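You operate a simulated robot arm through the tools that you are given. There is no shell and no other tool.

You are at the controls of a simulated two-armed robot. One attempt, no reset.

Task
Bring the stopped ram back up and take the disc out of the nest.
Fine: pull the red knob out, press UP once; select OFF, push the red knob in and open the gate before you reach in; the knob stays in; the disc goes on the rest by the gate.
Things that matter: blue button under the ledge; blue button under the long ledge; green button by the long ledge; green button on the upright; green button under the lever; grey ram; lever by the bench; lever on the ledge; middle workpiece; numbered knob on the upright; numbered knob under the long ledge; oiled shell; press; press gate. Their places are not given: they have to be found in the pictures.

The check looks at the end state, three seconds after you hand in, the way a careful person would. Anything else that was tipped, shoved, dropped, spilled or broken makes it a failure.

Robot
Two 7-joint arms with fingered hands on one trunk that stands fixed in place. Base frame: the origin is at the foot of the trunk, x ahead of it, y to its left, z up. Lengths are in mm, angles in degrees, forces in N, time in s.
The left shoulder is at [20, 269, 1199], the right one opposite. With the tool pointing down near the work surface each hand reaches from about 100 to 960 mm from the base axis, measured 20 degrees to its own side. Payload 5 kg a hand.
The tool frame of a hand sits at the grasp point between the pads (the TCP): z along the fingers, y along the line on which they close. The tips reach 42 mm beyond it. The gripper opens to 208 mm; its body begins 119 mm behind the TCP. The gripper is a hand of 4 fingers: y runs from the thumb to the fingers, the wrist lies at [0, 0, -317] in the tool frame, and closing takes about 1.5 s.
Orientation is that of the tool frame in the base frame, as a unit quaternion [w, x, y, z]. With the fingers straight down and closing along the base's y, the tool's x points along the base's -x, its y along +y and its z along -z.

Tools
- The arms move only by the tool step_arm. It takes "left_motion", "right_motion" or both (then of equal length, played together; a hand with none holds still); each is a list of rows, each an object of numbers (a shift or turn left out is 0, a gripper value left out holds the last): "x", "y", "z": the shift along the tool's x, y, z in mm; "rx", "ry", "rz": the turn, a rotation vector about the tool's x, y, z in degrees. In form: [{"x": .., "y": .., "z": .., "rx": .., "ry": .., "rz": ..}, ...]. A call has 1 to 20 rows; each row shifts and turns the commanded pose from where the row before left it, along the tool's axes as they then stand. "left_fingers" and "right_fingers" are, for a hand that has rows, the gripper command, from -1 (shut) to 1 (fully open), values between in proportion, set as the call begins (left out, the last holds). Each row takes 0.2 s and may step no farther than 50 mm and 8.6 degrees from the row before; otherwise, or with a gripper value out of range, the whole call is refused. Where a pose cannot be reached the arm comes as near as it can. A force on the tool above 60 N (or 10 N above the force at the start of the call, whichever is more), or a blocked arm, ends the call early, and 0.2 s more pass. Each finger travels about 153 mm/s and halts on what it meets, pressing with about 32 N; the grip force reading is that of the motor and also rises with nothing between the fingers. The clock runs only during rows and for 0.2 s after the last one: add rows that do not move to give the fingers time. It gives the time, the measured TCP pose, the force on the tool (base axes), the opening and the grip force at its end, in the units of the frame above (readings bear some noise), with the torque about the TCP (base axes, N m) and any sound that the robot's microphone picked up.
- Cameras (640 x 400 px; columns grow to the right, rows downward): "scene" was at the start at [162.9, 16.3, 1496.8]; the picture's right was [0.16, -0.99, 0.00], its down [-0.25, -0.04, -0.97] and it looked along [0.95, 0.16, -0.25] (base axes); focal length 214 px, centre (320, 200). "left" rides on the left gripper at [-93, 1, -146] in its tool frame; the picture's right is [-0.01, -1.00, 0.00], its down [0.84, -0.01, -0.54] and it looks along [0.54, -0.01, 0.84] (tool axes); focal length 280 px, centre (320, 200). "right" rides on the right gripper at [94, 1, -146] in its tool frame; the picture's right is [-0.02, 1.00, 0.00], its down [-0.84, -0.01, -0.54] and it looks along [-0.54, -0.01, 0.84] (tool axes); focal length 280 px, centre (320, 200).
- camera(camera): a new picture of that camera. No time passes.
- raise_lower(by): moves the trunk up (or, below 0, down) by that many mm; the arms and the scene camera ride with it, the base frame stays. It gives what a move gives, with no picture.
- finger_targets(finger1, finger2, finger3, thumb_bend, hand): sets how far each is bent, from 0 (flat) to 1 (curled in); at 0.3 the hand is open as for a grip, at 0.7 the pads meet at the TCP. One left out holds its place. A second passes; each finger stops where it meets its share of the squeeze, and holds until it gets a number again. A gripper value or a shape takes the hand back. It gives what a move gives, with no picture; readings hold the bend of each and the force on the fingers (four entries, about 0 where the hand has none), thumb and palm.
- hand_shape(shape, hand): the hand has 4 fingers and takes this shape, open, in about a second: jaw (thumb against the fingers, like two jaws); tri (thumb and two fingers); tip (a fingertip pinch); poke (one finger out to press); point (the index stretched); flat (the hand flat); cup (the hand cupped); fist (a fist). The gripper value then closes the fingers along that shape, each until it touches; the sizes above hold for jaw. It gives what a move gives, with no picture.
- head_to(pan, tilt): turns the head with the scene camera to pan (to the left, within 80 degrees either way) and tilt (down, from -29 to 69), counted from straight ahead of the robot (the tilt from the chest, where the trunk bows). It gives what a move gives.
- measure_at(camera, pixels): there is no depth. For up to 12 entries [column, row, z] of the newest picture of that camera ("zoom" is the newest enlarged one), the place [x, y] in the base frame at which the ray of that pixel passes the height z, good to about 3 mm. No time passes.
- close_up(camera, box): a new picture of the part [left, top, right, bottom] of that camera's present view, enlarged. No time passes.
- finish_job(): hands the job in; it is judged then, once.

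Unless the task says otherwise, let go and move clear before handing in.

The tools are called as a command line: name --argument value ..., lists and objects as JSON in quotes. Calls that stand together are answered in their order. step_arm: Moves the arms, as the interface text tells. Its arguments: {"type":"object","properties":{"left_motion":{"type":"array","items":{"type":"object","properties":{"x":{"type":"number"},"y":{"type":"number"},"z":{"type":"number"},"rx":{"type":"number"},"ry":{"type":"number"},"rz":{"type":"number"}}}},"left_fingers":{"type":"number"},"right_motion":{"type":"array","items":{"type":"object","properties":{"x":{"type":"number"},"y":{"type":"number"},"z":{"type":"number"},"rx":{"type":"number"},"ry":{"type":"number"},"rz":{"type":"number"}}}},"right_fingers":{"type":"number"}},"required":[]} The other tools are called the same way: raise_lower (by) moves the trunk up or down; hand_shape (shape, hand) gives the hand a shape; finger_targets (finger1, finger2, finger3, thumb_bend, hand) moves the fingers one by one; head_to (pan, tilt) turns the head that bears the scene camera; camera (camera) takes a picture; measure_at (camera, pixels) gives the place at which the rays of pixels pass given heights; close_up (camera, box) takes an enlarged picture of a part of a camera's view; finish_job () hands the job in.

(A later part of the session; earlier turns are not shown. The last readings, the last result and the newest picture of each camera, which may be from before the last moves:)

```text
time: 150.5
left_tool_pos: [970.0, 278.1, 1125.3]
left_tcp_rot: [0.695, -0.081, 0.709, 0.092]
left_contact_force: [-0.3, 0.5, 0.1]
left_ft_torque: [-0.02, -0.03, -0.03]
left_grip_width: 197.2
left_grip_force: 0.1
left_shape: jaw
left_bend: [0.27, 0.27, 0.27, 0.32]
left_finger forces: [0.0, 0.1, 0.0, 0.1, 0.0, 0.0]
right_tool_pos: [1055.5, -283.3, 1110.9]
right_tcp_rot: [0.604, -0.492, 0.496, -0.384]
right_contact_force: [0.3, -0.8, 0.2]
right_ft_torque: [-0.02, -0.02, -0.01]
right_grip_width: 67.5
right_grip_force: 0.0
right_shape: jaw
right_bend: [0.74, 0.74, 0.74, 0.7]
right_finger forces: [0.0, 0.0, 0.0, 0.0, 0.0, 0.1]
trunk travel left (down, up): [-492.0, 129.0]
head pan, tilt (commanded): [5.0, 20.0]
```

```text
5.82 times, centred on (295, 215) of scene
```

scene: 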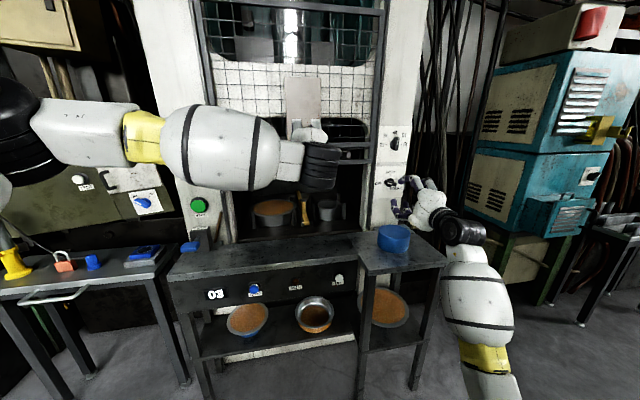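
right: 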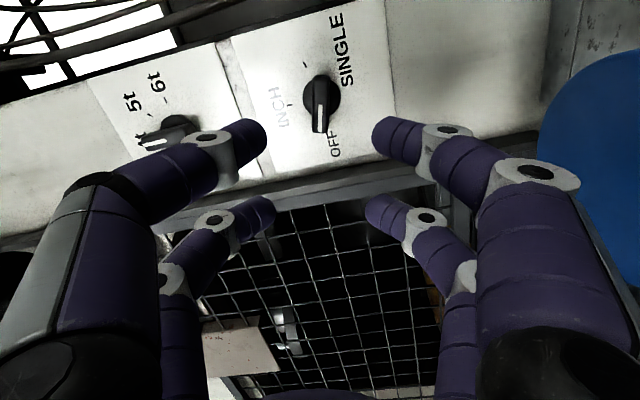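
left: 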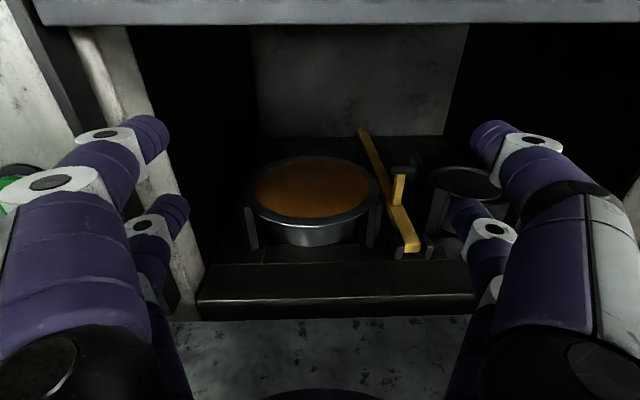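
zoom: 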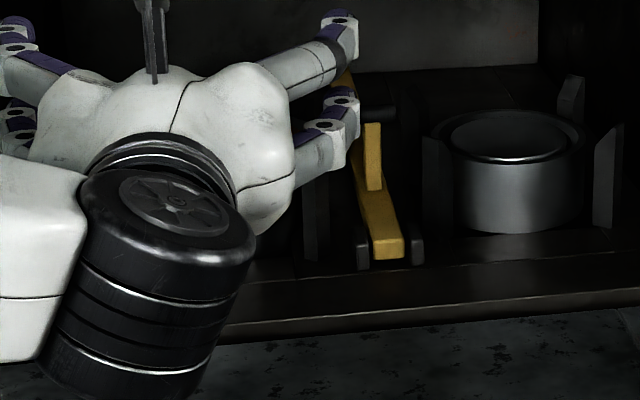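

The nest is now clear: a thin round plate about 255 mm across (orange middle, grey rim at z≈950) overhangs a silver die about 150 mm wide, held by black posts, with the front side open between the posts. I'll lower the left hand to look at the rim nearly edge-on, so I can judge its thickness and the space below it.

step_arm --left_motion '[{"x": 40}, {"x": 40}, {"x": 40}, {"x": 30}, {"ry": -8}, {"ry": -8}, {}]'

camera --camera "left"

close_up --camera "left" --box '[200, 180, 420, 330]'

```text
time: 152.1
left_tool_pos: [957.6, 210.9, 1012.2]
left_tcp_rot: [0.772, -0.092, 0.618, 0.118]
left_contact_force: [-0.9, 2.3, -0.3]
left_ft_torque: [0.03, 0.02, -0.28]
left_grip_width: 197.8
left_grip_force: 0.1
left_shape: jaw
left_bend: [0.27, 0.27, 0.27, 0.32]
left_finger forces: [0.1, 0.0, 0.1, 0.0, 0.1, 0.0]
left hand out of reach, approached as far as the arm can: row 5, 6
right_tool_pos: [1056.8, -279.4, 1112.1]
right_tcp_rot: [0.605, -0.493, 0.494, -0.383]
right_contact_force: [0.9, 2.1, 0.1]
right_ft_torque: [-0.04, 0.14, -0.33]
right_grip_width: 67.4
right_grip_force: 0.0
right_shape: jaw
right_bend: [0.74, 0.74, 0.74, 0.7]
right_finger forces: [0.1, 0.0, 0.0, 0.0, 0.0, 0.0]
trunk travel left (down, up): [-492.0, 129.0]
head pan, tilt (commanded): [5.0, 20.0]
```

```text
taken
```

left: 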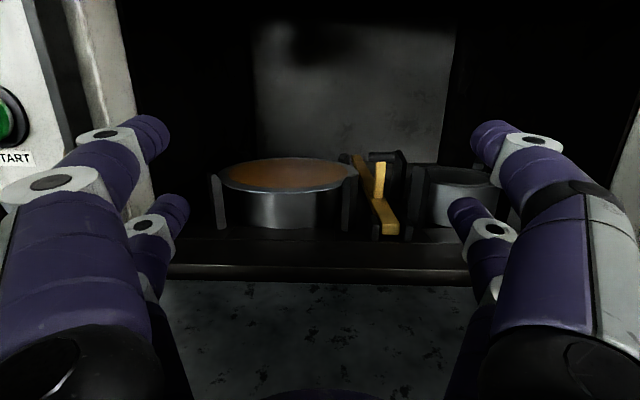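

```text
2.67 times, centred on (310, 255) of left
```

zoom: 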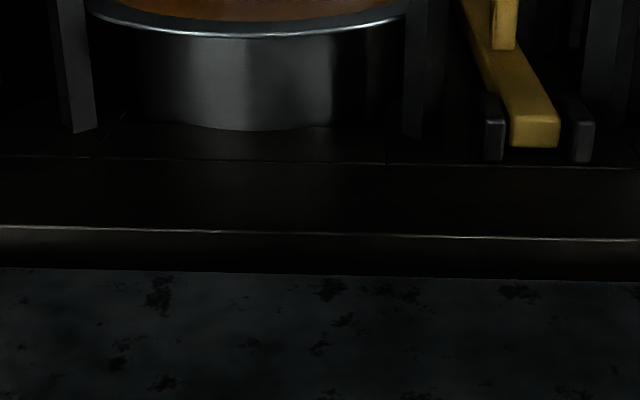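

From this low angle the rim's front edge works out at s≈1221, z≈932, with the floor of the nest near z≈860, so there is about 70 mm below the rim. Before planning the grasp I'll compare with the pieces on the lower shelf to be sure what is plate and what is nest.

head_to --pan 8 --tilt 28

close_up --camera "scene" --box '[220, 230, 400, 330]'

close_up --camera "left" --box '[200, 140, 360, 240]'

close_up --camera "left" --box '[330, 130, 530, 250]'

```text
time: 152.8
left_tool_pos: [958.4, 208.1, 1012.5]
left_tcp_rot: [0.772, -0.09, 0.618, 0.117]
left_contact_force: [0.0, -0.5, 0.1]
left_ft_torque: [-0.01, 0.0, -0.06]
left_grip_width: 197.6
left_grip_force: 0.1
left_shape: jaw
left_bend: [0.27, 0.27, 0.27, 0.32]
left_finger forces: [0.0, 0.1, 0.0, 0.0, 0.0, 0.0]
right_tool_pos: [1056.6, -284.2, 1110.7]
right_tcp_rot: [0.605, -0.491, 0.495, -0.384]
right_contact_force: [-0.2, 0.0, 0.2]
right_ft_torque: [0.0, 0.02, 0.0]
right_grip_width: 67.6
right_grip_force: 0.1
right_shape: jaw
right_bend: [0.74, 0.74, 0.74, 0.7]
right_finger forces: [0.0, 0.0, 0.1, 0.1, 0.0, 0.1]
trunk travel left (down, up): [-492.0, 129.0]
head pan, tilt (commanded): [8.0, 28.0]
```

```text
3.56 times, centred on (310, 280) of scene
```

zoom: 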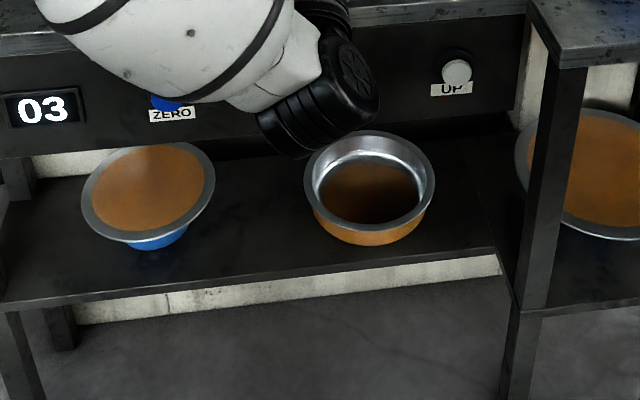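

```text
4.00 times, centred on (280, 190) of left
```

zoom: 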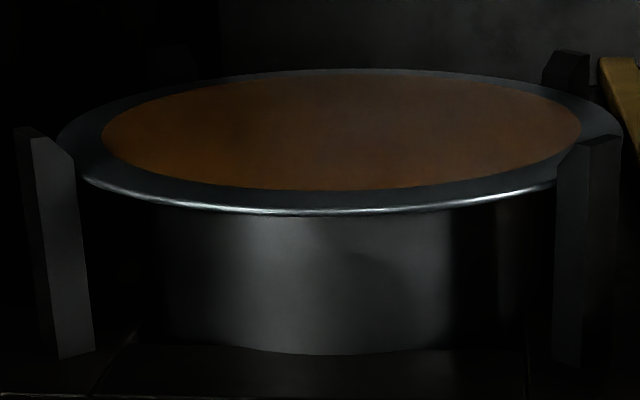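

```text
3.20 times, centred on (430, 190) of left
```

zoom: 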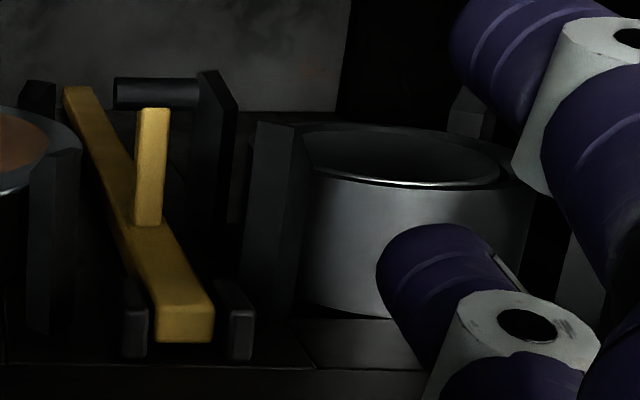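

Now it is clear: the shelf pieces are the same thing, thin grey discs with an orange face lying on blue rests, so the disc here is the whole thin plate and the blue cylinder on the right table is the rest. I'll grip its near rim between the front posts with the hand pitched 30° down and rolled so fingers go above and thumb below; first I set that orientation here in front of the press.

step_arm --left_motion '[{"ry": 8.5, "x": -10}, {"ry": 8.5, "x": -10}, {"ry": 8.5, "x": -10}, {"ry": 8.5, "x": -10}, {"ry": 8.5}, {"rz": 8.5}, {"rz": 8.5}, {"rz": 8.5}, {"rz": 8.5}, {"rz": 8.5}, {"rz": 8.5}, {"rz": 8.5}, {"rz": 8.5}, {"rz": 8.5}, {"rz": 8.5}, {"rz": 5}, {}]' --left_fingers -0.6

camera --camera "left"

camera --camera "scene"

```text
time: 156.4
left_tool_pos: [956.5, 208.0, 1052.8]
left_tcp_rot: [0.296, 0.516, 0.694, 0.405]
left_contact_force: [0.8, -0.1, -0.2]
left_ft_torque: [-0.03, -0.04, 0.02]
left_grip_width: 42.2
left_grip_force: 0.0
left_shape: jaw
left_bend: [0.73, 0.73, 0.73, 0.7]
left_finger forces: [0.0, 0.0, 0.0, 0.1, 0.1, 0.1]
right_tool_pos: [1057.2, -284.1, 1109.9]
right_tcp_rot: [0.604, -0.492, 0.496, -0.384]
right_contact_force: [0.0, 0.2, 0.6]
right_ft_torque: [-0.04, -0.02, -0.02]
right_grip_width: 67.7
right_grip_force: 0.1
right_shape: jaw
right_bend: [0.74, 0.74, 0.74, 0.7]
right_finger forces: [0.0, 0.0, 0.0, 0.0, 0.1, 0.1]
trunk travel left (down, up): [-492.0, 129.0]
head pan, tilt (commanded): [8.0, 28.0]
```

```text
taken
```

left: 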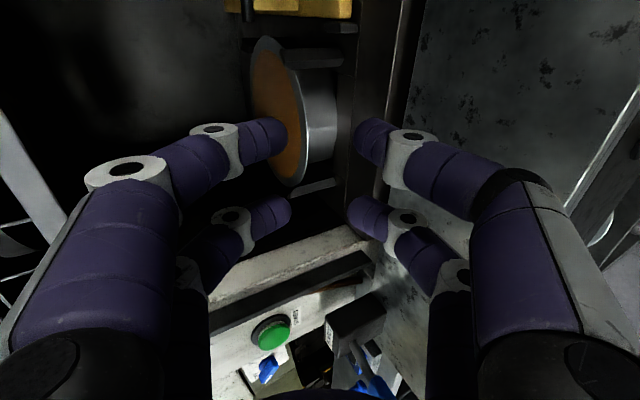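

```text
taken
```

scene: 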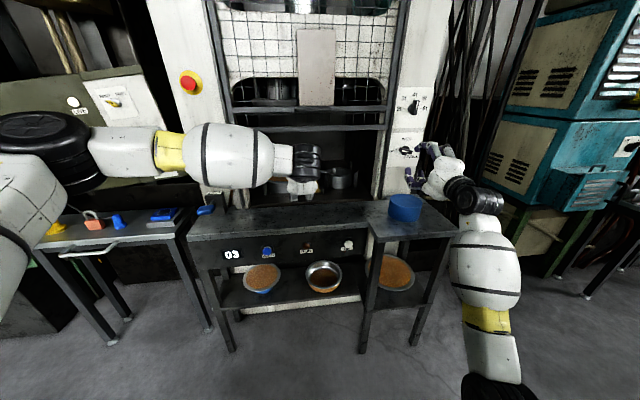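

The orientation is right: 30° down, thumb side below, and the disc shows edge-on at (275,115) in the turned view. I'll move in front of the rim's middle, about 95 mm short, at grasp height.

step_arm --left_motion '[{"x": 17.6, "y": -3.5, "z": 40.8}, {"x": 17.6, "y": -3.5, "z": 40.8}, {"x": 17.6, "y": -3.5, "z": 40.8}, {"x": 17.6, "y": -3.5, "z": 40.8}, {}]'

camera --camera "left"

close_up --camera "scene" --box '[220, 120, 400, 240]'

```text
time: 157.6
left_tool_pos: [1065.7, 315.9, 963.5]
left_tcp_rot: [0.296, 0.515, 0.695, 0.405]
left_contact_force: [0.7, 0.2, 0.9]
left_ft_torque: [-0.01, 0.0, 0.01]
left_grip_width: 41.9
left_grip_force: 0.1
left_shape: jaw
left_bend: [0.73, 0.73, 0.73, 0.7]
left_finger forces: [0.1, 0.0, 0.0, 0.0, 0.1, 0.1]
right_tool_pos: [1055.3, -284.4, 1111.2]
right_tcp_rot: [0.605, -0.491, 0.495, -0.384]
right_contact_force: [-0.1, -0.2, 0.8]
right_ft_torque: [-0.01, 0.05, 0.01]
right_grip_width: 67.5
right_grip_force: 0.0
right_shape: jaw
right_bend: [0.74, 0.74, 0.74, 0.7]
right_finger forces: [0.0, 0.0, 0.1, 0.0, 0.0, 0.1]
trunk travel left (down, up): [-492.0, 129.0]
head pan, tilt (commanded): [8.0, 28.0]
```

```text
taken
```

left: 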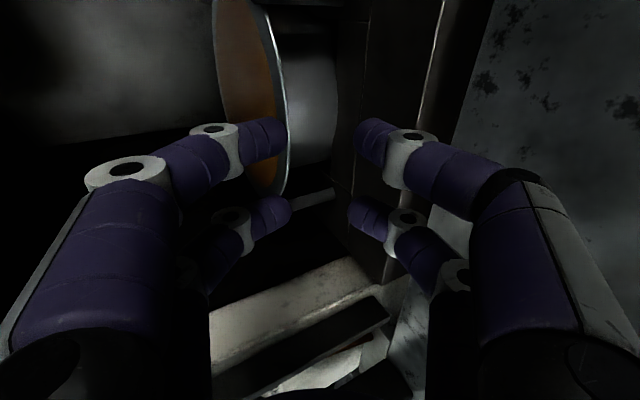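

```text
3.33 times, centred on (310, 180) of scene
```

zoom: 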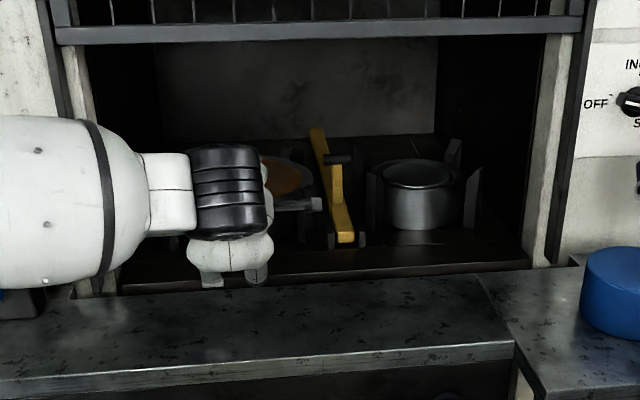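

The disc's bright rim runs down the turned view at column 287, consistent with z≈935. I'll move 60 mm horizontally towards it and check that the rim passes between the upper and lower finger tips.

step_arm --left_motion '[{"x": -1.3, "y": 12.9, "z": 27.6}, {"x": -1.3, "y": 12.9, "z": 27.6}, {}]'

camera --camera "left"

close_up --camera "left" --box '[200, 20, 400, 220]'

```text
time: 158.4
left_tool_pos: [1124.3, 331.8, 956.2]
left_tcp_rot: [0.296, 0.516, 0.694, 0.405]
left_contact_force: [-0.3, 0.3, -0.6]
left_ft_torque: [-0.02, 0.04, 0.04]
left_grip_width: 42.0
left_grip_force: 0.2
left_shape: jaw
left_bend: [0.73, 0.73, 0.73, 0.7]
left_finger forces: [0.1, 0.1, 0.0, 0.1, 0.0, 0.0]
right_tool_pos: [1056.4, -282.7, 1110.8]
right_tcp_rot: [0.604, -0.491, 0.495, -0.385]
right_contact_force: [-0.9, -0.4, 0.6]
right_ft_torque: [-0.01, -0.01, 0.0]
right_grip_width: 67.7
right_grip_force: 0.0
right_shape: jaw
right_bend: [0.74, 0.74, 0.74, 0.7]
right_finger forces: [0.0, 0.0, 0.1, 0.0, 0.0, 0.0]
trunk travel left (down, up): [-492.0, 129.0]
head pan, tilt (commanded): [8.0, 28.0]
```

```text
taken
```

left: 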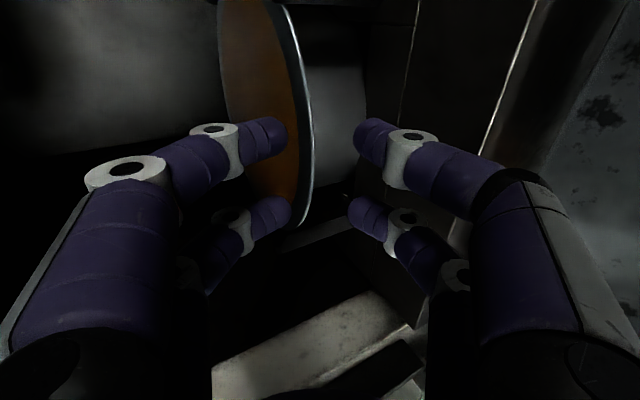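

```text
2.00 times, centred on (300, 120) of left
```

zoom: 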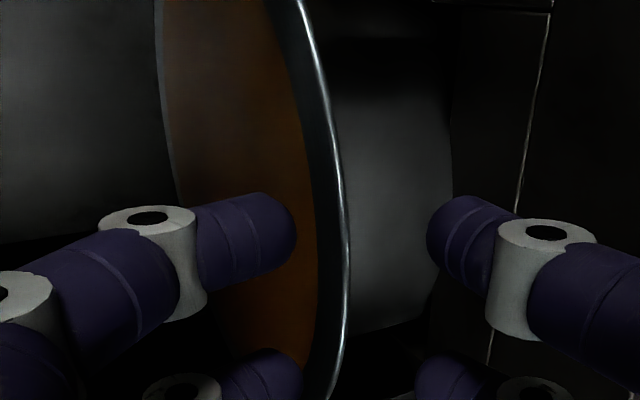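

The rim's bright edge (312,135) runs neatly between the upper tips (right end 287) and lower tips (left end 354). I'll advance the last 41 mm horizontally so the tips straddle the rim.

step_arm --left_motion '[{"x": -0.9, "y": 10.1, "z": 17.8}, {"x": -0.9, "y": 10.1, "z": 17.8}, {}]'

camera --camera "left"

close_up --camera "left" --box '[200, 20, 400, 220]'

```text
time: 159.2
left_tool_pos: [1164.5, 342.3, 956.2]
left_tcp_rot: [0.297, 0.515, 0.695, 0.405]
left_contact_force: [0.5, -0.7, -0.8]
left_ft_torque: [-0.01, -0.01, -0.04]
left_grip_width: 42.0
left_grip_force: 0.1
left_shape: jaw
left_bend: [0.73, 0.73, 0.73, 0.7]
left_finger forces: [0.0, 0.0, 0.0, 0.0, 0.0, 0.0]
right_tool_pos: [1056.9, -284.0, 1110.7]
right_tcp_rot: [0.605, -0.492, 0.496, -0.383]
right_contact_force: [1.5, -0.4, -0.1]
right_ft_torque: [0.03, -0.02, -0.01]
right_grip_width: 67.7
right_grip_force: 0.1
right_shape: jaw
right_bend: [0.74, 0.74, 0.74, 0.7]
right_finger forces: [0.1, 0.0, 0.0, 0.0, 0.1, 0.0]
trunk travel left (down, up): [-492.0, 129.0]
head pan, tilt (commanded): [8.0, 28.0]
```

```text
taken
```

left: 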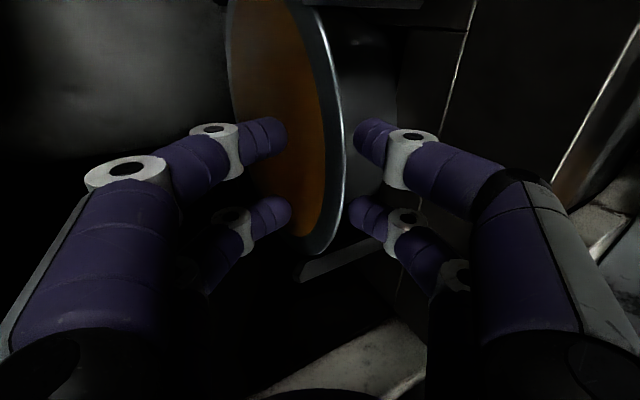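

```text
2.00 times, centred on (300, 120) of left
```

zoom: 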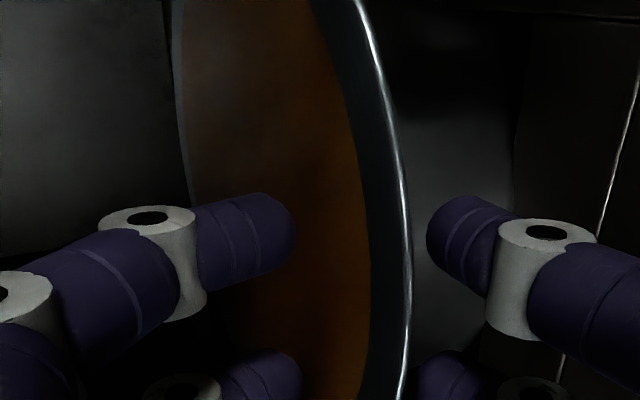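

The disc plane now passes midway between the tips (it meets the tip line about 28 mm inside the rim). I'll close the hand on it.

step_arm --left_motion '[{}, {}, {}, {}, {}]' --left_fingers -1

camera --camera "left"

close_up --camera "left" --box '[200, 20, 400, 220]'

```text
time: 160.4
left_tool_pos: [1163.6, 341.4, 957.0]
left_tcp_rot: [0.297, 0.515, 0.694, 0.405]
left_contact_force: [2.1, 2.1, 4.0]
left_ft_torque: [0.26, -1.17, -0.02]
left_grip_width: 5.5
left_grip_force: 31.9
left_shape: jaw
left_bend: [0.7, 0.7, 0.71, 0.71]
left_finger forces: [29.5, 30.4, 28.8, 0.0, 27.2, 0.0]
right_tool_pos: [1057.3, -284.5, 1110.4]
right_tcp_rot: [0.605, -0.491, 0.496, -0.384]
right_contact_force: [0.1, 0.2, 0.3]
right_ft_torque: [-0.02, 0.0, 0.0]
right_grip_width: 67.4
right_grip_force: 0.1
right_shape: jaw
right_bend: [0.74, 0.74, 0.74, 0.7]
right_finger forces: [0.0, 0.0, 0.0, 0.1, 0.1, 0.1]
trunk travel left (down, up): [-492.0, 129.0]
head pan, tilt (commanded): [8.0, 28.0]
```

```text
taken
```

left: 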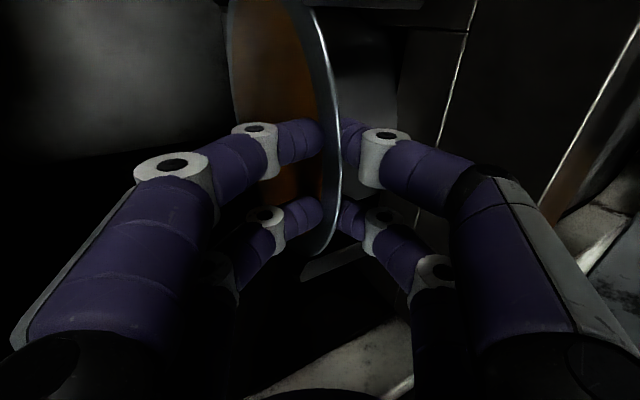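

```text
2.00 times, centred on (300, 120) of left
```

zoom: 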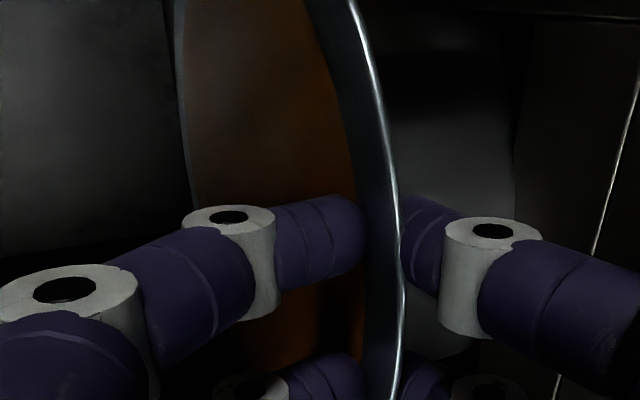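

The disc (5.5 mm thick) is pinched with about 29 N on each digit. I'll lift 20 mm slowly and see how it behaves.

step_arm --left_motion '[{"y": 4.3, "z": -2.5}, {"y": 4.3, "z": -2.5}, {"y": 4.3, "z": -2.5}, {"y": 4.3, "z": -2.5}, {}]'

camera --camera "left"

close_up --camera "scene" --box '[230, 130, 370, 230]'

```text
time: 161.6
left_tool_pos: [1164.0, 340.8, 974.7]
left_tcp_rot: [0.296, 0.515, 0.695, 0.405]
left_contact_force: [-0.7, 1.0, 0.3]
left_ft_torque: [0.16, -0.41, 0.05]
left_grip_width: 5.1
left_grip_force: 32.2
left_shape: jaw
left_bend: [0.7, 0.7, 0.71, 0.71]
left_finger forces: [25.2, 27.5, 26.9, 0.0, 25.0, 0.0]
right_tool_pos: [1055.1, -284.2, 1110.0]
right_tcp_rot: [0.604, -0.492, 0.496, -0.384]
right_contact_force: [0.1, 0.2, -0.8]
right_ft_torque: [-0.02, -0.02, -0.02]
right_grip_width: 67.5
right_grip_force: 0.1
right_shape: jaw
right_bend: [0.74, 0.74, 0.74, 0.7]
right_finger forces: [0.0, 0.1, 0.0, 0.0, 0.0, 0.0]
trunk travel left (down, up): [-492.0, 129.0]
head pan, tilt (commanded): [8.0, 28.0]
```

```text
taken
```

left: 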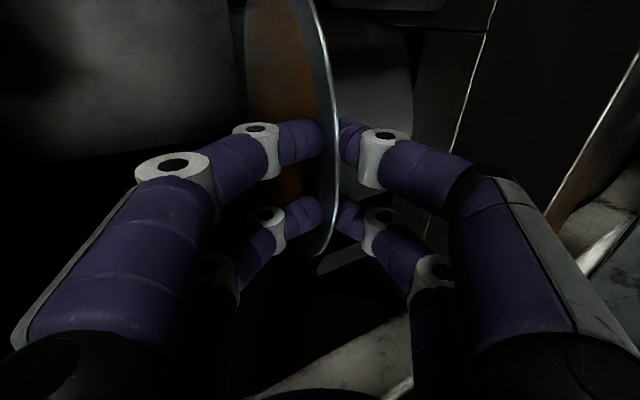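

```text
4.00 times, centred on (300, 180) of scene
```

zoom: 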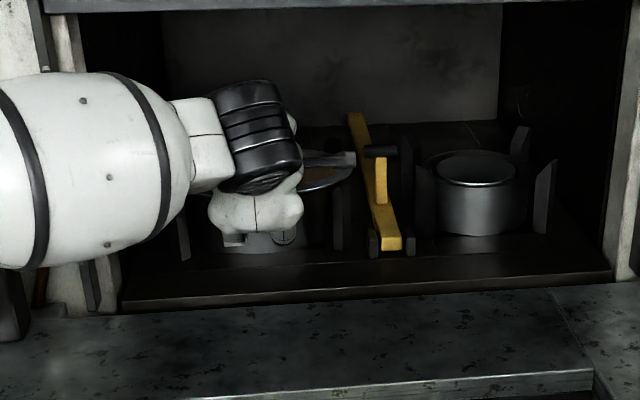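

The near edge rises easily with almost no load, so the disc is light; it seems to be tilting with its far edge still down. I'll lift another 40 mm and check how it hangs.

step_arm --left_motion '[{"y": 8.7, "z": -5}, {"y": 8.7, "z": -5}, {"y": 8.7, "z": -5}, {"y": 8.7, "z": -5}, {}]'

camera --camera "left"

close_up --camera "scene" --box '[230, 130, 370, 230]'

```text
time: 162.8
left_tool_pos: [1165.2, 340.4, 1015.6]
left_tcp_rot: [0.297, 0.515, 0.694, 0.405]
left_contact_force: [1.0, 0.5, -1.2]
left_ft_torque: [0.11, -0.2, 0.04]
left_grip_width: 5.1
left_grip_force: 32.1
left_shape: jaw
left_bend: [0.7, 0.7, 0.71, 0.71]
left_finger forces: [24.9, 28.2, 27.7, 0.0, 25.7, 0.1]
right_tool_pos: [1056.3, -282.7, 1110.4]
right_tcp_rot: [0.604, -0.491, 0.496, -0.384]
right_contact_force: [-0.3, 0.0, 0.1]
right_ft_torque: [-0.01, 0.01, 0.01]
right_grip_width: 67.5
right_grip_force: 0.1
right_shape: jaw
right_bend: [0.74, 0.74, 0.74, 0.7]
right_finger forces: [0.1, 0.1, 0.1, 0.0, 0.0, 0.1]
trunk travel left (down, up): [-492.0, 129.0]
head pan, tilt (commanded): [8.0, 28.0]
```

```text
taken
```

left: 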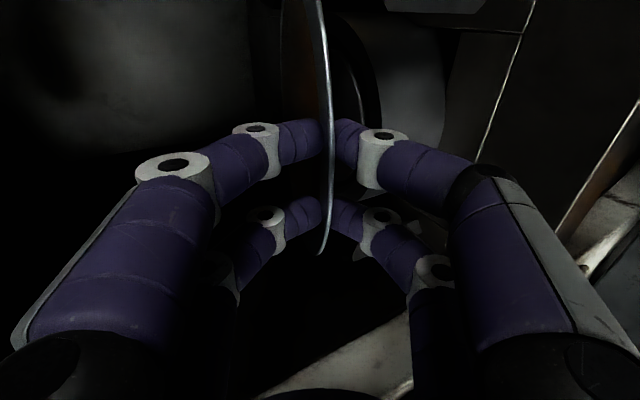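

```text
4.00 times, centred on (300, 180) of scene
```

zoom: 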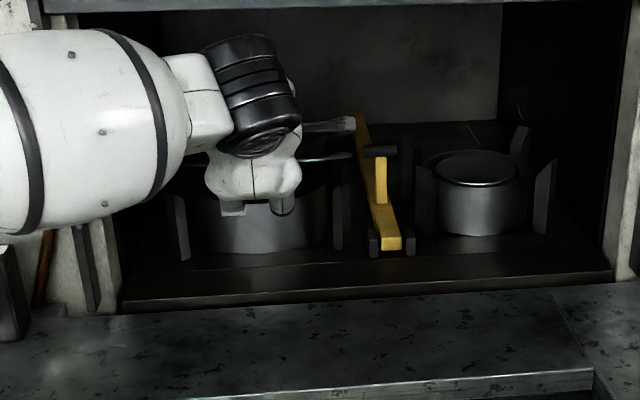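

The disc now looks edge-on in the turned view (column 325), tilted about 18° with its far side still on the die. I'll pitch the hand up 10° while lifting a little more, to see whether the disc turns with the hand.

step_arm --left_motion '[{"rx": -5, "y": 8.7, "z": -5}, {"rx": -5, "y": 8.7, "z": -4}, {}]'

camera --camera "left"

close_up --camera "scene" --box '[230, 130, 370, 230]'

```text
time: 163.6
left_tool_pos: [1164.8, 340.1, 1033.6]
left_tcp_rot: [0.34, 0.488, 0.656, 0.464]
left_contact_force: [-0.2, 0.8, -1.1]
left_ft_torque: [-0.01, 0.13, 0.0]
left_grip_width: 5.4
left_grip_force: 32.0
left_shape: jaw
left_bend: [0.7, 0.7, 0.72, 0.72]
left_finger forces: [26.6, 29.3, 29.4, 0.0, 28.0, 0.0]
right_tool_pos: [1056.3, -283.1, 1110.0]
right_tcp_rot: [0.604, -0.491, 0.496, -0.385]
right_contact_force: [-0.3, 1.1, 0.1]
right_ft_torque: [0.01, 0.02, -0.03]
right_grip_width: 67.8
right_grip_force: 0.0
right_shape: jaw
right_bend: [0.74, 0.74, 0.74, 0.7]
right_finger forces: [0.1, 0.0, 0.0, 0.1, 0.1, 0.1]
trunk travel left (down, up): [-492.0, 129.0]
head pan, tilt (commanded): [8.0, 28.0]
```

```text
taken
```

left: 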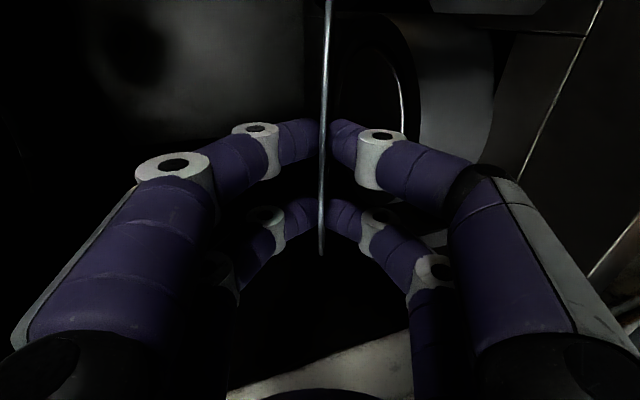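

```text
4.00 times, centred on (300, 180) of scene
```

zoom: 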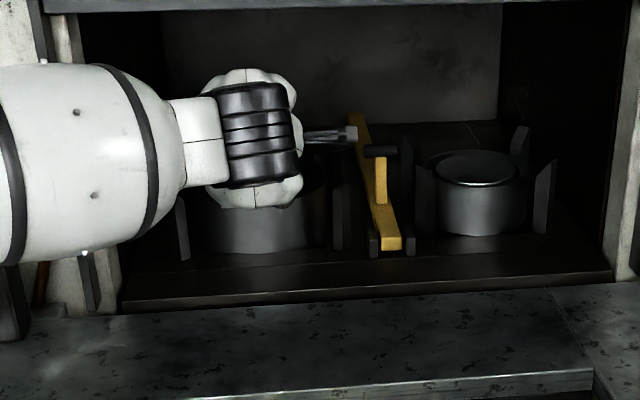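

The disc stayed fixed in the hand while it pitched up, and the load is only about 1 N, so it is free of the die and held firmly. I'll lift another 45 mm and level the hand further so it clears the posts.

step_arm --left_motion '[{"rx": -5, "y": 14, "z": -5}, {"rx": -5, "y": 15, "z": -4}, {"y": 15, "z": -3}, {}]'

camera --camera "left"

camera --camera "scene"

```text
time: 164.6
left_tool_pos: [1164.6, 340.6, 1079.8]
left_tcp_rot: [0.382, 0.456, 0.614, 0.519]
left_contact_force: [0.2, -0.3, -2.2]
left_ft_torque: [-0.09, 0.28, 0.05]
left_grip_width: 5.6
left_grip_force: 32.3
left_shape: jaw
left_bend: [0.7, 0.7, 0.72, 0.72]
left_finger forces: [29.1, 30.5, 31.7, 0.1, 30.3, 0.0]
right_tool_pos: [1057.8, -283.7, 1110.3]
right_tcp_rot: [0.605, -0.492, 0.495, -0.384]
right_contact_force: [1.2, 0.1, -0.6]
right_ft_torque: [0.03, -0.04, -0.01]
right_grip_width: 67.9
right_grip_force: 0.2
right_shape: jaw
right_bend: [0.74, 0.74, 0.74, 0.7]
right_finger forces: [0.0, 0.0, 0.0, 0.1, 0.0, 0.1]
trunk travel left (down, up): [-492.0, 129.0]
head pan, tilt (commanded): [8.0, 28.0]
```

```text
taken
```

left: 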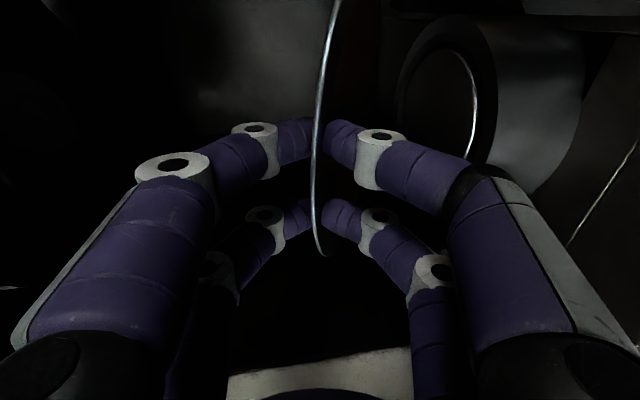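

```text
taken
```

scene: 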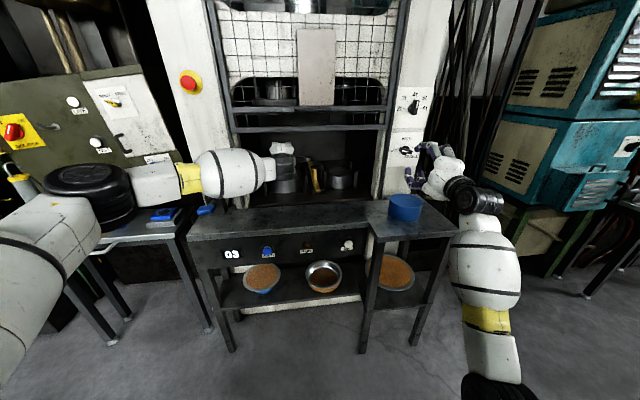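

The disc is held level enough and clear of the posts at z≈1070, load about 2 N. Before I bring it out, the right hand must leave the space over the rest, so I'll draw it back and out to the right.

step_arm --right_motion '[{"z": -45}, {"z": -45}, {"z": -45}, {"z": -45}, {"x": 40}, {"x": 40}, {"x": 40}, {}]'

camera --camera "scene"

close_up --camera "scene" --box '[360, 170, 470, 250]'

```text
time: 166.4
left_tool_pos: [1164.0, 339.6, 1080.5]
left_tcp_rot: [0.381, 0.456, 0.614, 0.52]
left_contact_force: [-0.7, 0.4, -2.3]
left_ft_torque: [-0.12, 0.32, 0.03]
left_grip_width: 5.4
left_grip_force: 32.1
left_shape: jaw
left_bend: [0.7, 0.7, 0.72, 0.72]
left_finger forces: [29.0, 30.5, 31.7, 0.0, 30.3, 0.1]
right_tool_pos: [901.2, -433.8, 1037.5]
right_tcp_rot: [0.596, -0.495, 0.505, -0.381]
right_contact_force: [0.5, -0.2, -0.5]
right_ft_torque: [-0.02, -0.04, 0.0]
right_grip_width: 67.6
right_grip_force: 0.0
right_shape: jaw
right_bend: [0.74, 0.74, 0.74, 0.7]
right_finger forces: [0.0, 0.0, 0.0, 0.0, 0.0, 0.0]
right hand out of reach, approached as far as the arm can: row 1
trunk travel left (down, up): [-492.0, 129.0]
head pan, tilt (commanded): [8.0, 28.0]
```

```text
taken
```

scene: 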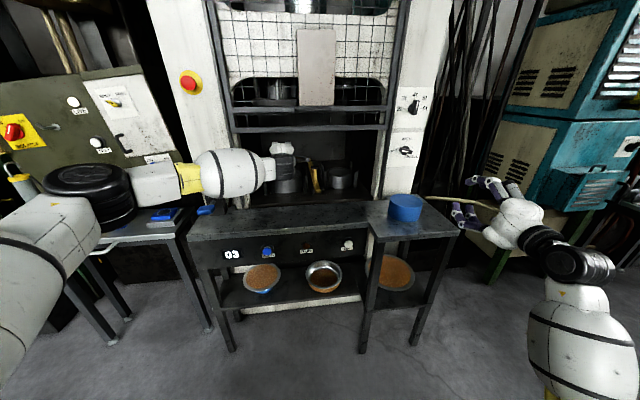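

```text
5.00 times, centred on (415, 210) of scene
```

zoom: 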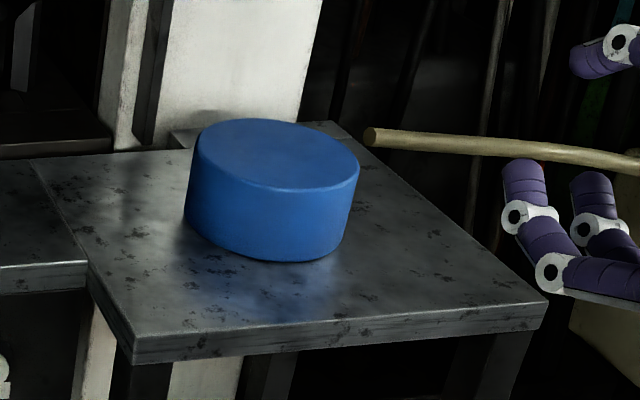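

The right hand is out of the way at (901,-434,1037) and the rest is fully visible: its blue top centre is at (406.6,200.6). I'll measure the rest and the table with the scene camera.

measure_at --camera "scene" --pixels '[[406.6, 200.6, 910], [406.6, 200.6, 920], [406.6, 200.6, 930], [390.4, 200.6, 920], [423, 200.6, 920], [405.4, 222.4, 850], [405.4, 222.4, 860], [405.5, 208, 920], [378, 243, 857], [460, 231, 857]]'

step_arm --right_motion '[{"x": 40}, {"x": 40}, {"z": -30}, {}]'

```text
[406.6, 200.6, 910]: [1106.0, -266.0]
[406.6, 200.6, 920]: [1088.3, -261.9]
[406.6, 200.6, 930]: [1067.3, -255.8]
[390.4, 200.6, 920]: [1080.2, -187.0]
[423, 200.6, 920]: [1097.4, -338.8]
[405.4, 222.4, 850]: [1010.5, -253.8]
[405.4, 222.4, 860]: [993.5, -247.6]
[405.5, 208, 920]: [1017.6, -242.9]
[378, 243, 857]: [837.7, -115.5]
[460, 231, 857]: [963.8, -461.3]
```

```text
time: 167.4
left_tool_pos: [1164.4, 340.8, 1081.5]
left_tcp_rot: [0.381, 0.455, 0.615, 0.519]
left_contact_force: [0.0, 0.0, -1.8]
left_ft_torque: [-0.08, 0.34, -0.04]
left_grip_width: 5.3
left_grip_force: 31.8
left_shape: jaw
left_bend: [0.7, 0.7, 0.72, 0.72]
left_finger forces: [29.0, 30.5, 31.6, 0.0, 30.2, 0.0]
right_tool_pos: [884.0, -516.5, 1021.3]
right_tcp_rot: [0.596, -0.494, 0.505, -0.382]
right_contact_force: [-1.2, 0.6, 0.1]
right_ft_torque: [0.01, 0.06, -0.03]
right_grip_width: 67.9
right_grip_force: 0.1
right_shape: jaw
right_bend: [0.74, 0.74, 0.74, 0.7]
right_finger forces: [0.0, 0.0, 0.2, 0.0, 0.0, 0.0]
trunk travel left (down, up): [-492.0, 129.0]
head pan, tilt (commanded): [8.0, 28.0]
```

The rest's top is about Ø150 at z≈928, centred near (1071,-258). Now I'll bring the disc straight back out of the press opening with the left hand.

step_arm --left_motion '[{"x": -4.6, "y": -7.3, "z": -42.3}, {"x": -4.6, "y": -7.3, "z": -42.3}, {"x": -4.6, "y": -7.3, "z": -42.3}, {"x": -4.6, "y": -7.3, "z": -42.3}, {"x": -4.6, "y": -7.3, "z": -42.3}, {"x": -4.6, "y": -7.3, "z": -42.3}, {}]'

camera --camera "scene"

camera --camera "left"

```text
time: 169.0
left_tool_pos: [927.6, 238.9, 1079.1]
left_tcp_rot: [0.38, 0.456, 0.615, 0.519]
left_contact_force: [-0.6, -0.1, -2.3]
left_ft_torque: [-0.11, 0.37, -0.03]
left_grip_width: 5.7
left_grip_force: 32.0
left_shape: jaw
left_bend: [0.7, 0.7, 0.72, 0.72]
left_finger forces: [29.2, 30.7, 31.8, 0.0, 30.5, 0.1]
right_tool_pos: [886.4, -517.3, 1021.0]
right_tcp_rot: [0.596, -0.495, 0.505, -0.381]
right_contact_force: [-0.2, -0.3, -0.3]
right_ft_torque: [-0.02, 0.01, -0.04]
right_grip_width: 67.8
right_grip_force: 0.0
right_shape: jaw
right_bend: [0.74, 0.74, 0.74, 0.7]
right_finger forces: [0.0, 0.0, 0.0, 0.0, 0.0, 0.2]
trunk travel left (down, up): [-492.0, 129.0]
head pan, tilt (commanded): [8.0, 28.0]
```

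```text
taken
```

scene: 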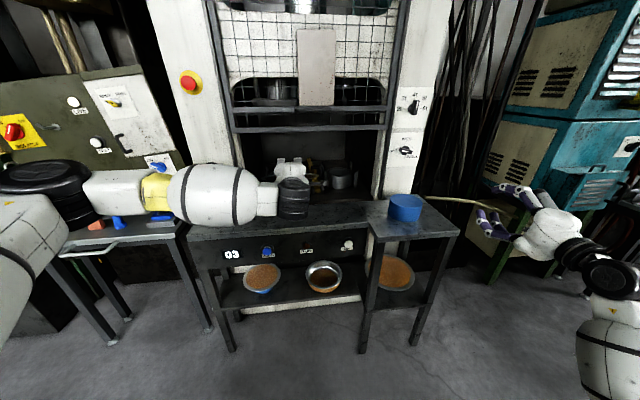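

```text
taken
```

left: 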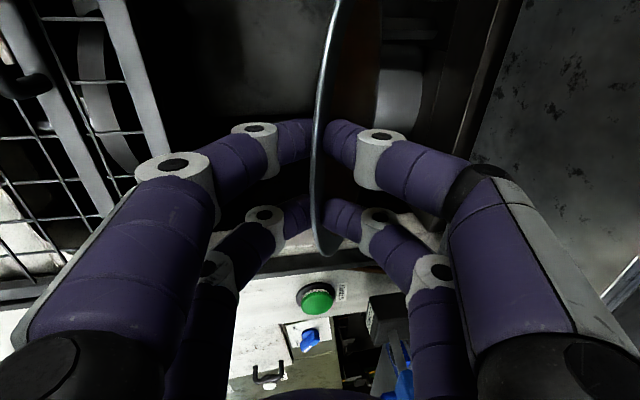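

The disc is outside now, still firmly held (z force -2.3 N). Next I'll swing the hand to the right in small turns while drawing back a little, so the disc comes round towards the rest.

step_arm --left_motion '[{"x": -10, "y": -4, "z": -22, "ry": -6.4}, {"x": -10, "y": -4, "z": -22, "ry": -6.4}, {"x": -10, "y": -4, "z": -22, "ry": -6.4}, {}]'

camera --camera "scene"

```text
time: 170.0
left_tool_pos: [865.6, 196.8, 1079.5]
left_tcp_rot: [0.479, 0.535, 0.543, 0.436]
left_contact_force: [1.1, 1.3, -2.0]
left_ft_torque: [0.04, 0.29, -0.09]
left_grip_width: 5.4
left_grip_force: 31.9
left_shape: jaw
left_bend: [0.7, 0.7, 0.72, 0.72]
left_finger forces: [28.3, 29.6, 30.7, 0.0, 29.5, 0.1]
right_tool_pos: [884.1, -517.1, 1021.1]
right_tcp_rot: [0.595, -0.496, 0.506, -0.38]
right_contact_force: [0.2, 1.6, -0.1]
right_ft_torque: [-0.01, -0.02, -0.08]
right_grip_width: 67.7
right_grip_force: 0.1
right_shape: jaw
right_bend: [0.74, 0.74, 0.74, 0.7]
right_finger forces: [0.0, 0.0, 0.0, 0.0, 0.0, 0.1]
trunk travel left (down, up): [-492.0, 129.0]
head pan, tilt (commanded): [8.0, 28.0]
```

```text
taken
```

scene: 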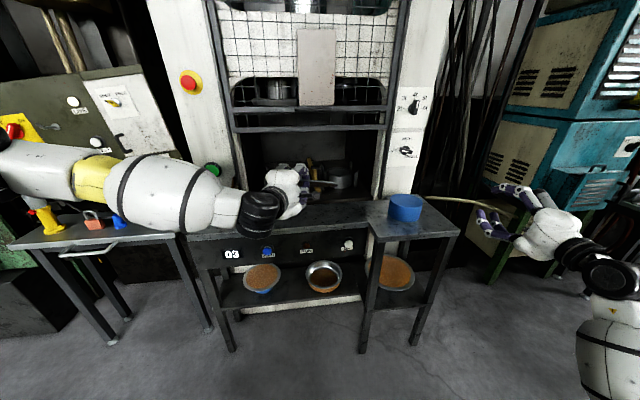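

The swing works without limits: the hand now points about straight ahead at (866,197,1080). I'll continue turning right another 18° while moving right.

step_arm --left_motion '[{"x": -18, "y": -2.7, "z": -10, "ry": -6}, {"x": -18, "y": -2.7, "z": -10, "ry": -6}, {"x": -18, "y": -2.7, "z": -10, "ry": -6}, {}]'

camera --camera "scene"

camera --camera "left"

```text
time: 171.0
left_tool_pos: [835.2, 109.1, 1070.1]
left_tcp_rot: [0.518, 0.592, 0.503, 0.358]
left_contact_force: [-0.2, -1.9, -1.6]
left_ft_torque: [0.15, 0.29, 0.29]
left_grip_width: 4.2
left_grip_force: 31.8
left_shape: jaw
left_bend: [0.7, 0.7, 0.72, 0.71]
left_finger forces: [28.1, 29.3, 30.3, 0.0, 28.9, 0.1]
left hand out of reach, approached as far as the arm can: row 1, 2, 3
right_tool_pos: [886.2, -517.2, 1018.8]
right_tcp_rot: [0.597, -0.495, 0.506, -0.378]
right_contact_force: [-0.6, -2.6, -1.4]
right_ft_torque: [0.03, -0.12, 0.32]
right_grip_width: 67.4
right_grip_force: 0.1
right_shape: jaw
right_bend: [0.74, 0.74, 0.74, 0.7]
right_finger forces: [0.0, 0.0, 0.1, 0.1, 0.1, 0.0]
trunk travel left (down, up): [-492.0, 129.0]
head pan, tilt (commanded): [8.0, 28.0]
```

```text
taken
```

scene: 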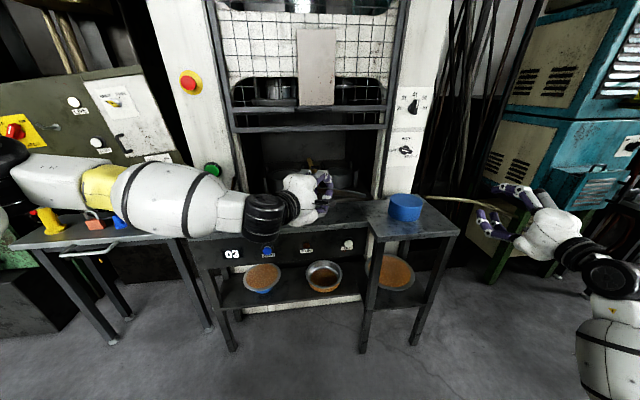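

```text
taken
```

left: 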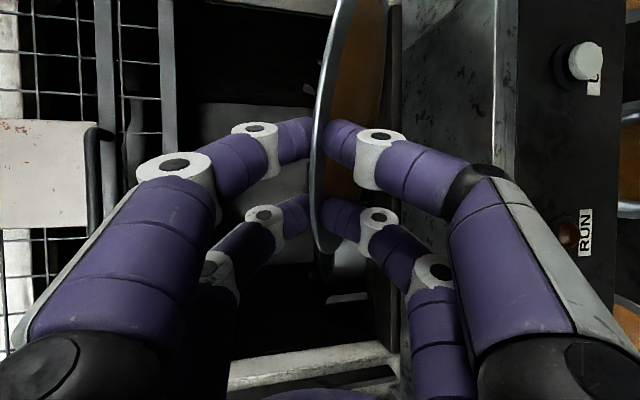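

The last turn hit the wrist limit near 15° to the right, with the disc still held. I'll keep that heading and move the hand right and forward towards the rest.

step_arm --left_motion '[{"x": -28.6, "y": 2, "z": 20.6}, {"x": -28.6, "y": 2, "z": 20.6}, {"x": -28.6, "y": 2, "z": 20.6}, {}]'

camera --camera "scene"

```text
time: 172.0
left_tool_pos: [836.1, 110.0, 1068.8]
left_tcp_rot: [0.518, 0.592, 0.505, 0.356]
left_contact_force: [0.1, -0.5, -3.6]
left_ft_torque: [0.09, 0.31, -0.03]
left_grip_width: 3.9
left_grip_force: 32.0
left_shape: jaw
left_bend: [0.7, 0.7, 0.72, 0.71]
left_finger forces: [28.4, 29.8, 30.9, 0.1, 29.7, 0.0]
left hand out of reach, approached as far as the arm can: row 1, 2, 3
right_tool_pos: [886.3, -517.4, 1020.9]
right_tcp_rot: [0.595, -0.495, 0.505, -0.381]
right_contact_force: [0.2, 0.1, -0.6]
right_ft_torque: [0.0, -0.04, 0.02]
right_grip_width: 67.6
right_grip_force: 0.0
right_shape: jaw
right_bend: [0.74, 0.74, 0.74, 0.7]
right_finger forces: [0.1, 0.0, 0.1, 0.0, 0.0, 0.0]
trunk travel left (down, up): [-492.0, 129.0]
head pan, tilt (commanded): [8.0, 28.0]
```

```text
taken
```

scene: 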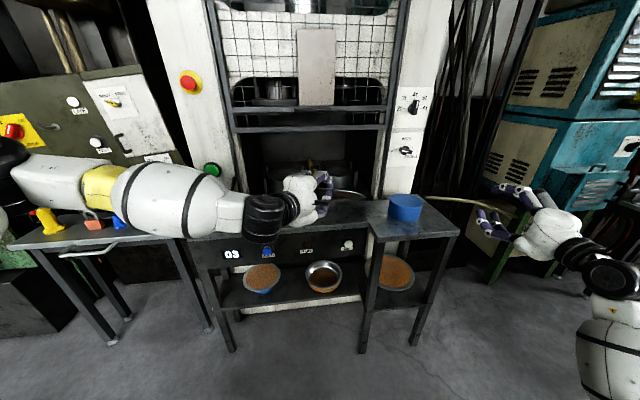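

The left arm will not go further right with this heading. I'll test whether the wrist angle is the cause by turning the heading back left 12° while shifting right.

step_arm --left_motion '[{"ry": 6}, {"ry": 6}, {"x": -25}, {"x": -25}, {}]'

camera --camera "left"

```text
time: 173.2
left_tool_pos: [833.1, 59.6, 1069.8]
left_tcp_rot: [0.475, 0.543, 0.55, 0.421]
left_contact_force: [0.7, 0.6, -2.0]
left_ft_torque: [0.05, 0.32, -0.03]
left_grip_width: 4.2
left_grip_force: 32.0
left_shape: jaw
left_bend: [0.7, 0.7, 0.72, 0.71]
left_finger forces: [28.6, 29.7, 30.9, 0.0, 29.7, 0.0]
right_tool_pos: [884.8, -516.3, 1020.7]
right_tcp_rot: [0.596, -0.496, 0.504, -0.381]
right_contact_force: [0.0, 0.3, 0.9]
right_ft_torque: [0.0, 0.01, 0.02]
right_grip_width: 67.6
right_grip_force: 0.1
right_shape: jaw
right_bend: [0.74, 0.74, 0.74, 0.7]
right_finger forces: [0.1, 0.0, 0.1, 0.0, 0.1, 0.0]
trunk travel left (down, up): [-492.0, 129.0]
head pan, tilt (commanded): [8.0, 28.0]
```

```text
taken
```

left: 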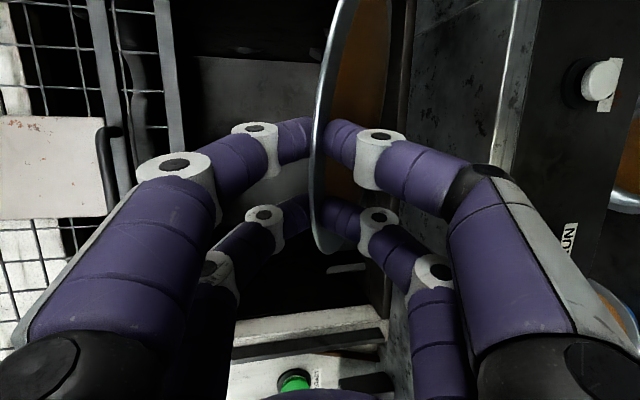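

That freed it: with the heading near straight ahead the arm shifts right easily. I'll keep this heading and continue right and slightly forward.

step_arm --left_motion '[{"x": -40, "z": 8, "y": 2}, {"x": -40, "z": 8, "y": 2}, {"x": -40, "z": 8, "y": 2}, {"x": -40, "z": 8, "y": 2}, {}]'

camera --camera "scene"

```text
time: 174.4
left_tool_pos: [860.8, -100.1, 1085.0]
left_tcp_rot: [0.475, 0.543, 0.549, 0.422]
left_contact_force: [0.2, 0.2, -2.1]
left_ft_torque: [0.05, 0.33, 0.0]
left_grip_width: 4.3
left_grip_force: 31.9
left_shape: jaw
left_bend: [0.7, 0.7, 0.72, 0.71]
left_finger forces: [28.6, 29.6, 30.5, 0.1, 29.8, 0.0]
right_tool_pos: [885.5, -516.4, 1021.1]
right_tcp_rot: [0.596, -0.495, 0.506, -0.379]
right_contact_force: [-0.3, -0.5, -0.1]
right_ft_torque: [0.05, -0.01, -0.01]
right_grip_width: 67.4
right_grip_force: 0.1
right_shape: jaw
right_bend: [0.74, 0.74, 0.74, 0.7]
right_finger forces: [0.0, 0.0, 0.0, 0.0, 0.0, 0.0]
trunk travel left (down, up): [-492.0, 129.0]
head pan, tilt (commanded): [8.0, 28.0]
```

```text
taken
```

scene: 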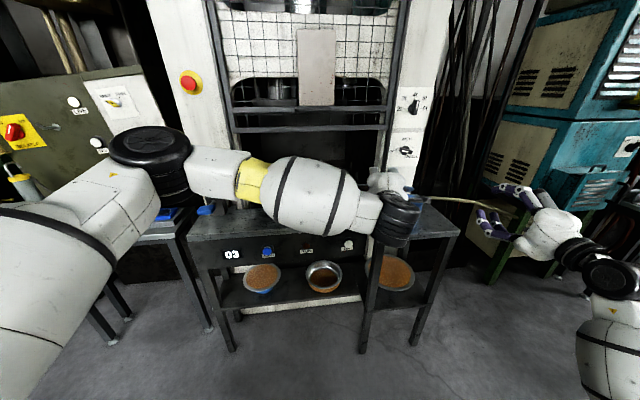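

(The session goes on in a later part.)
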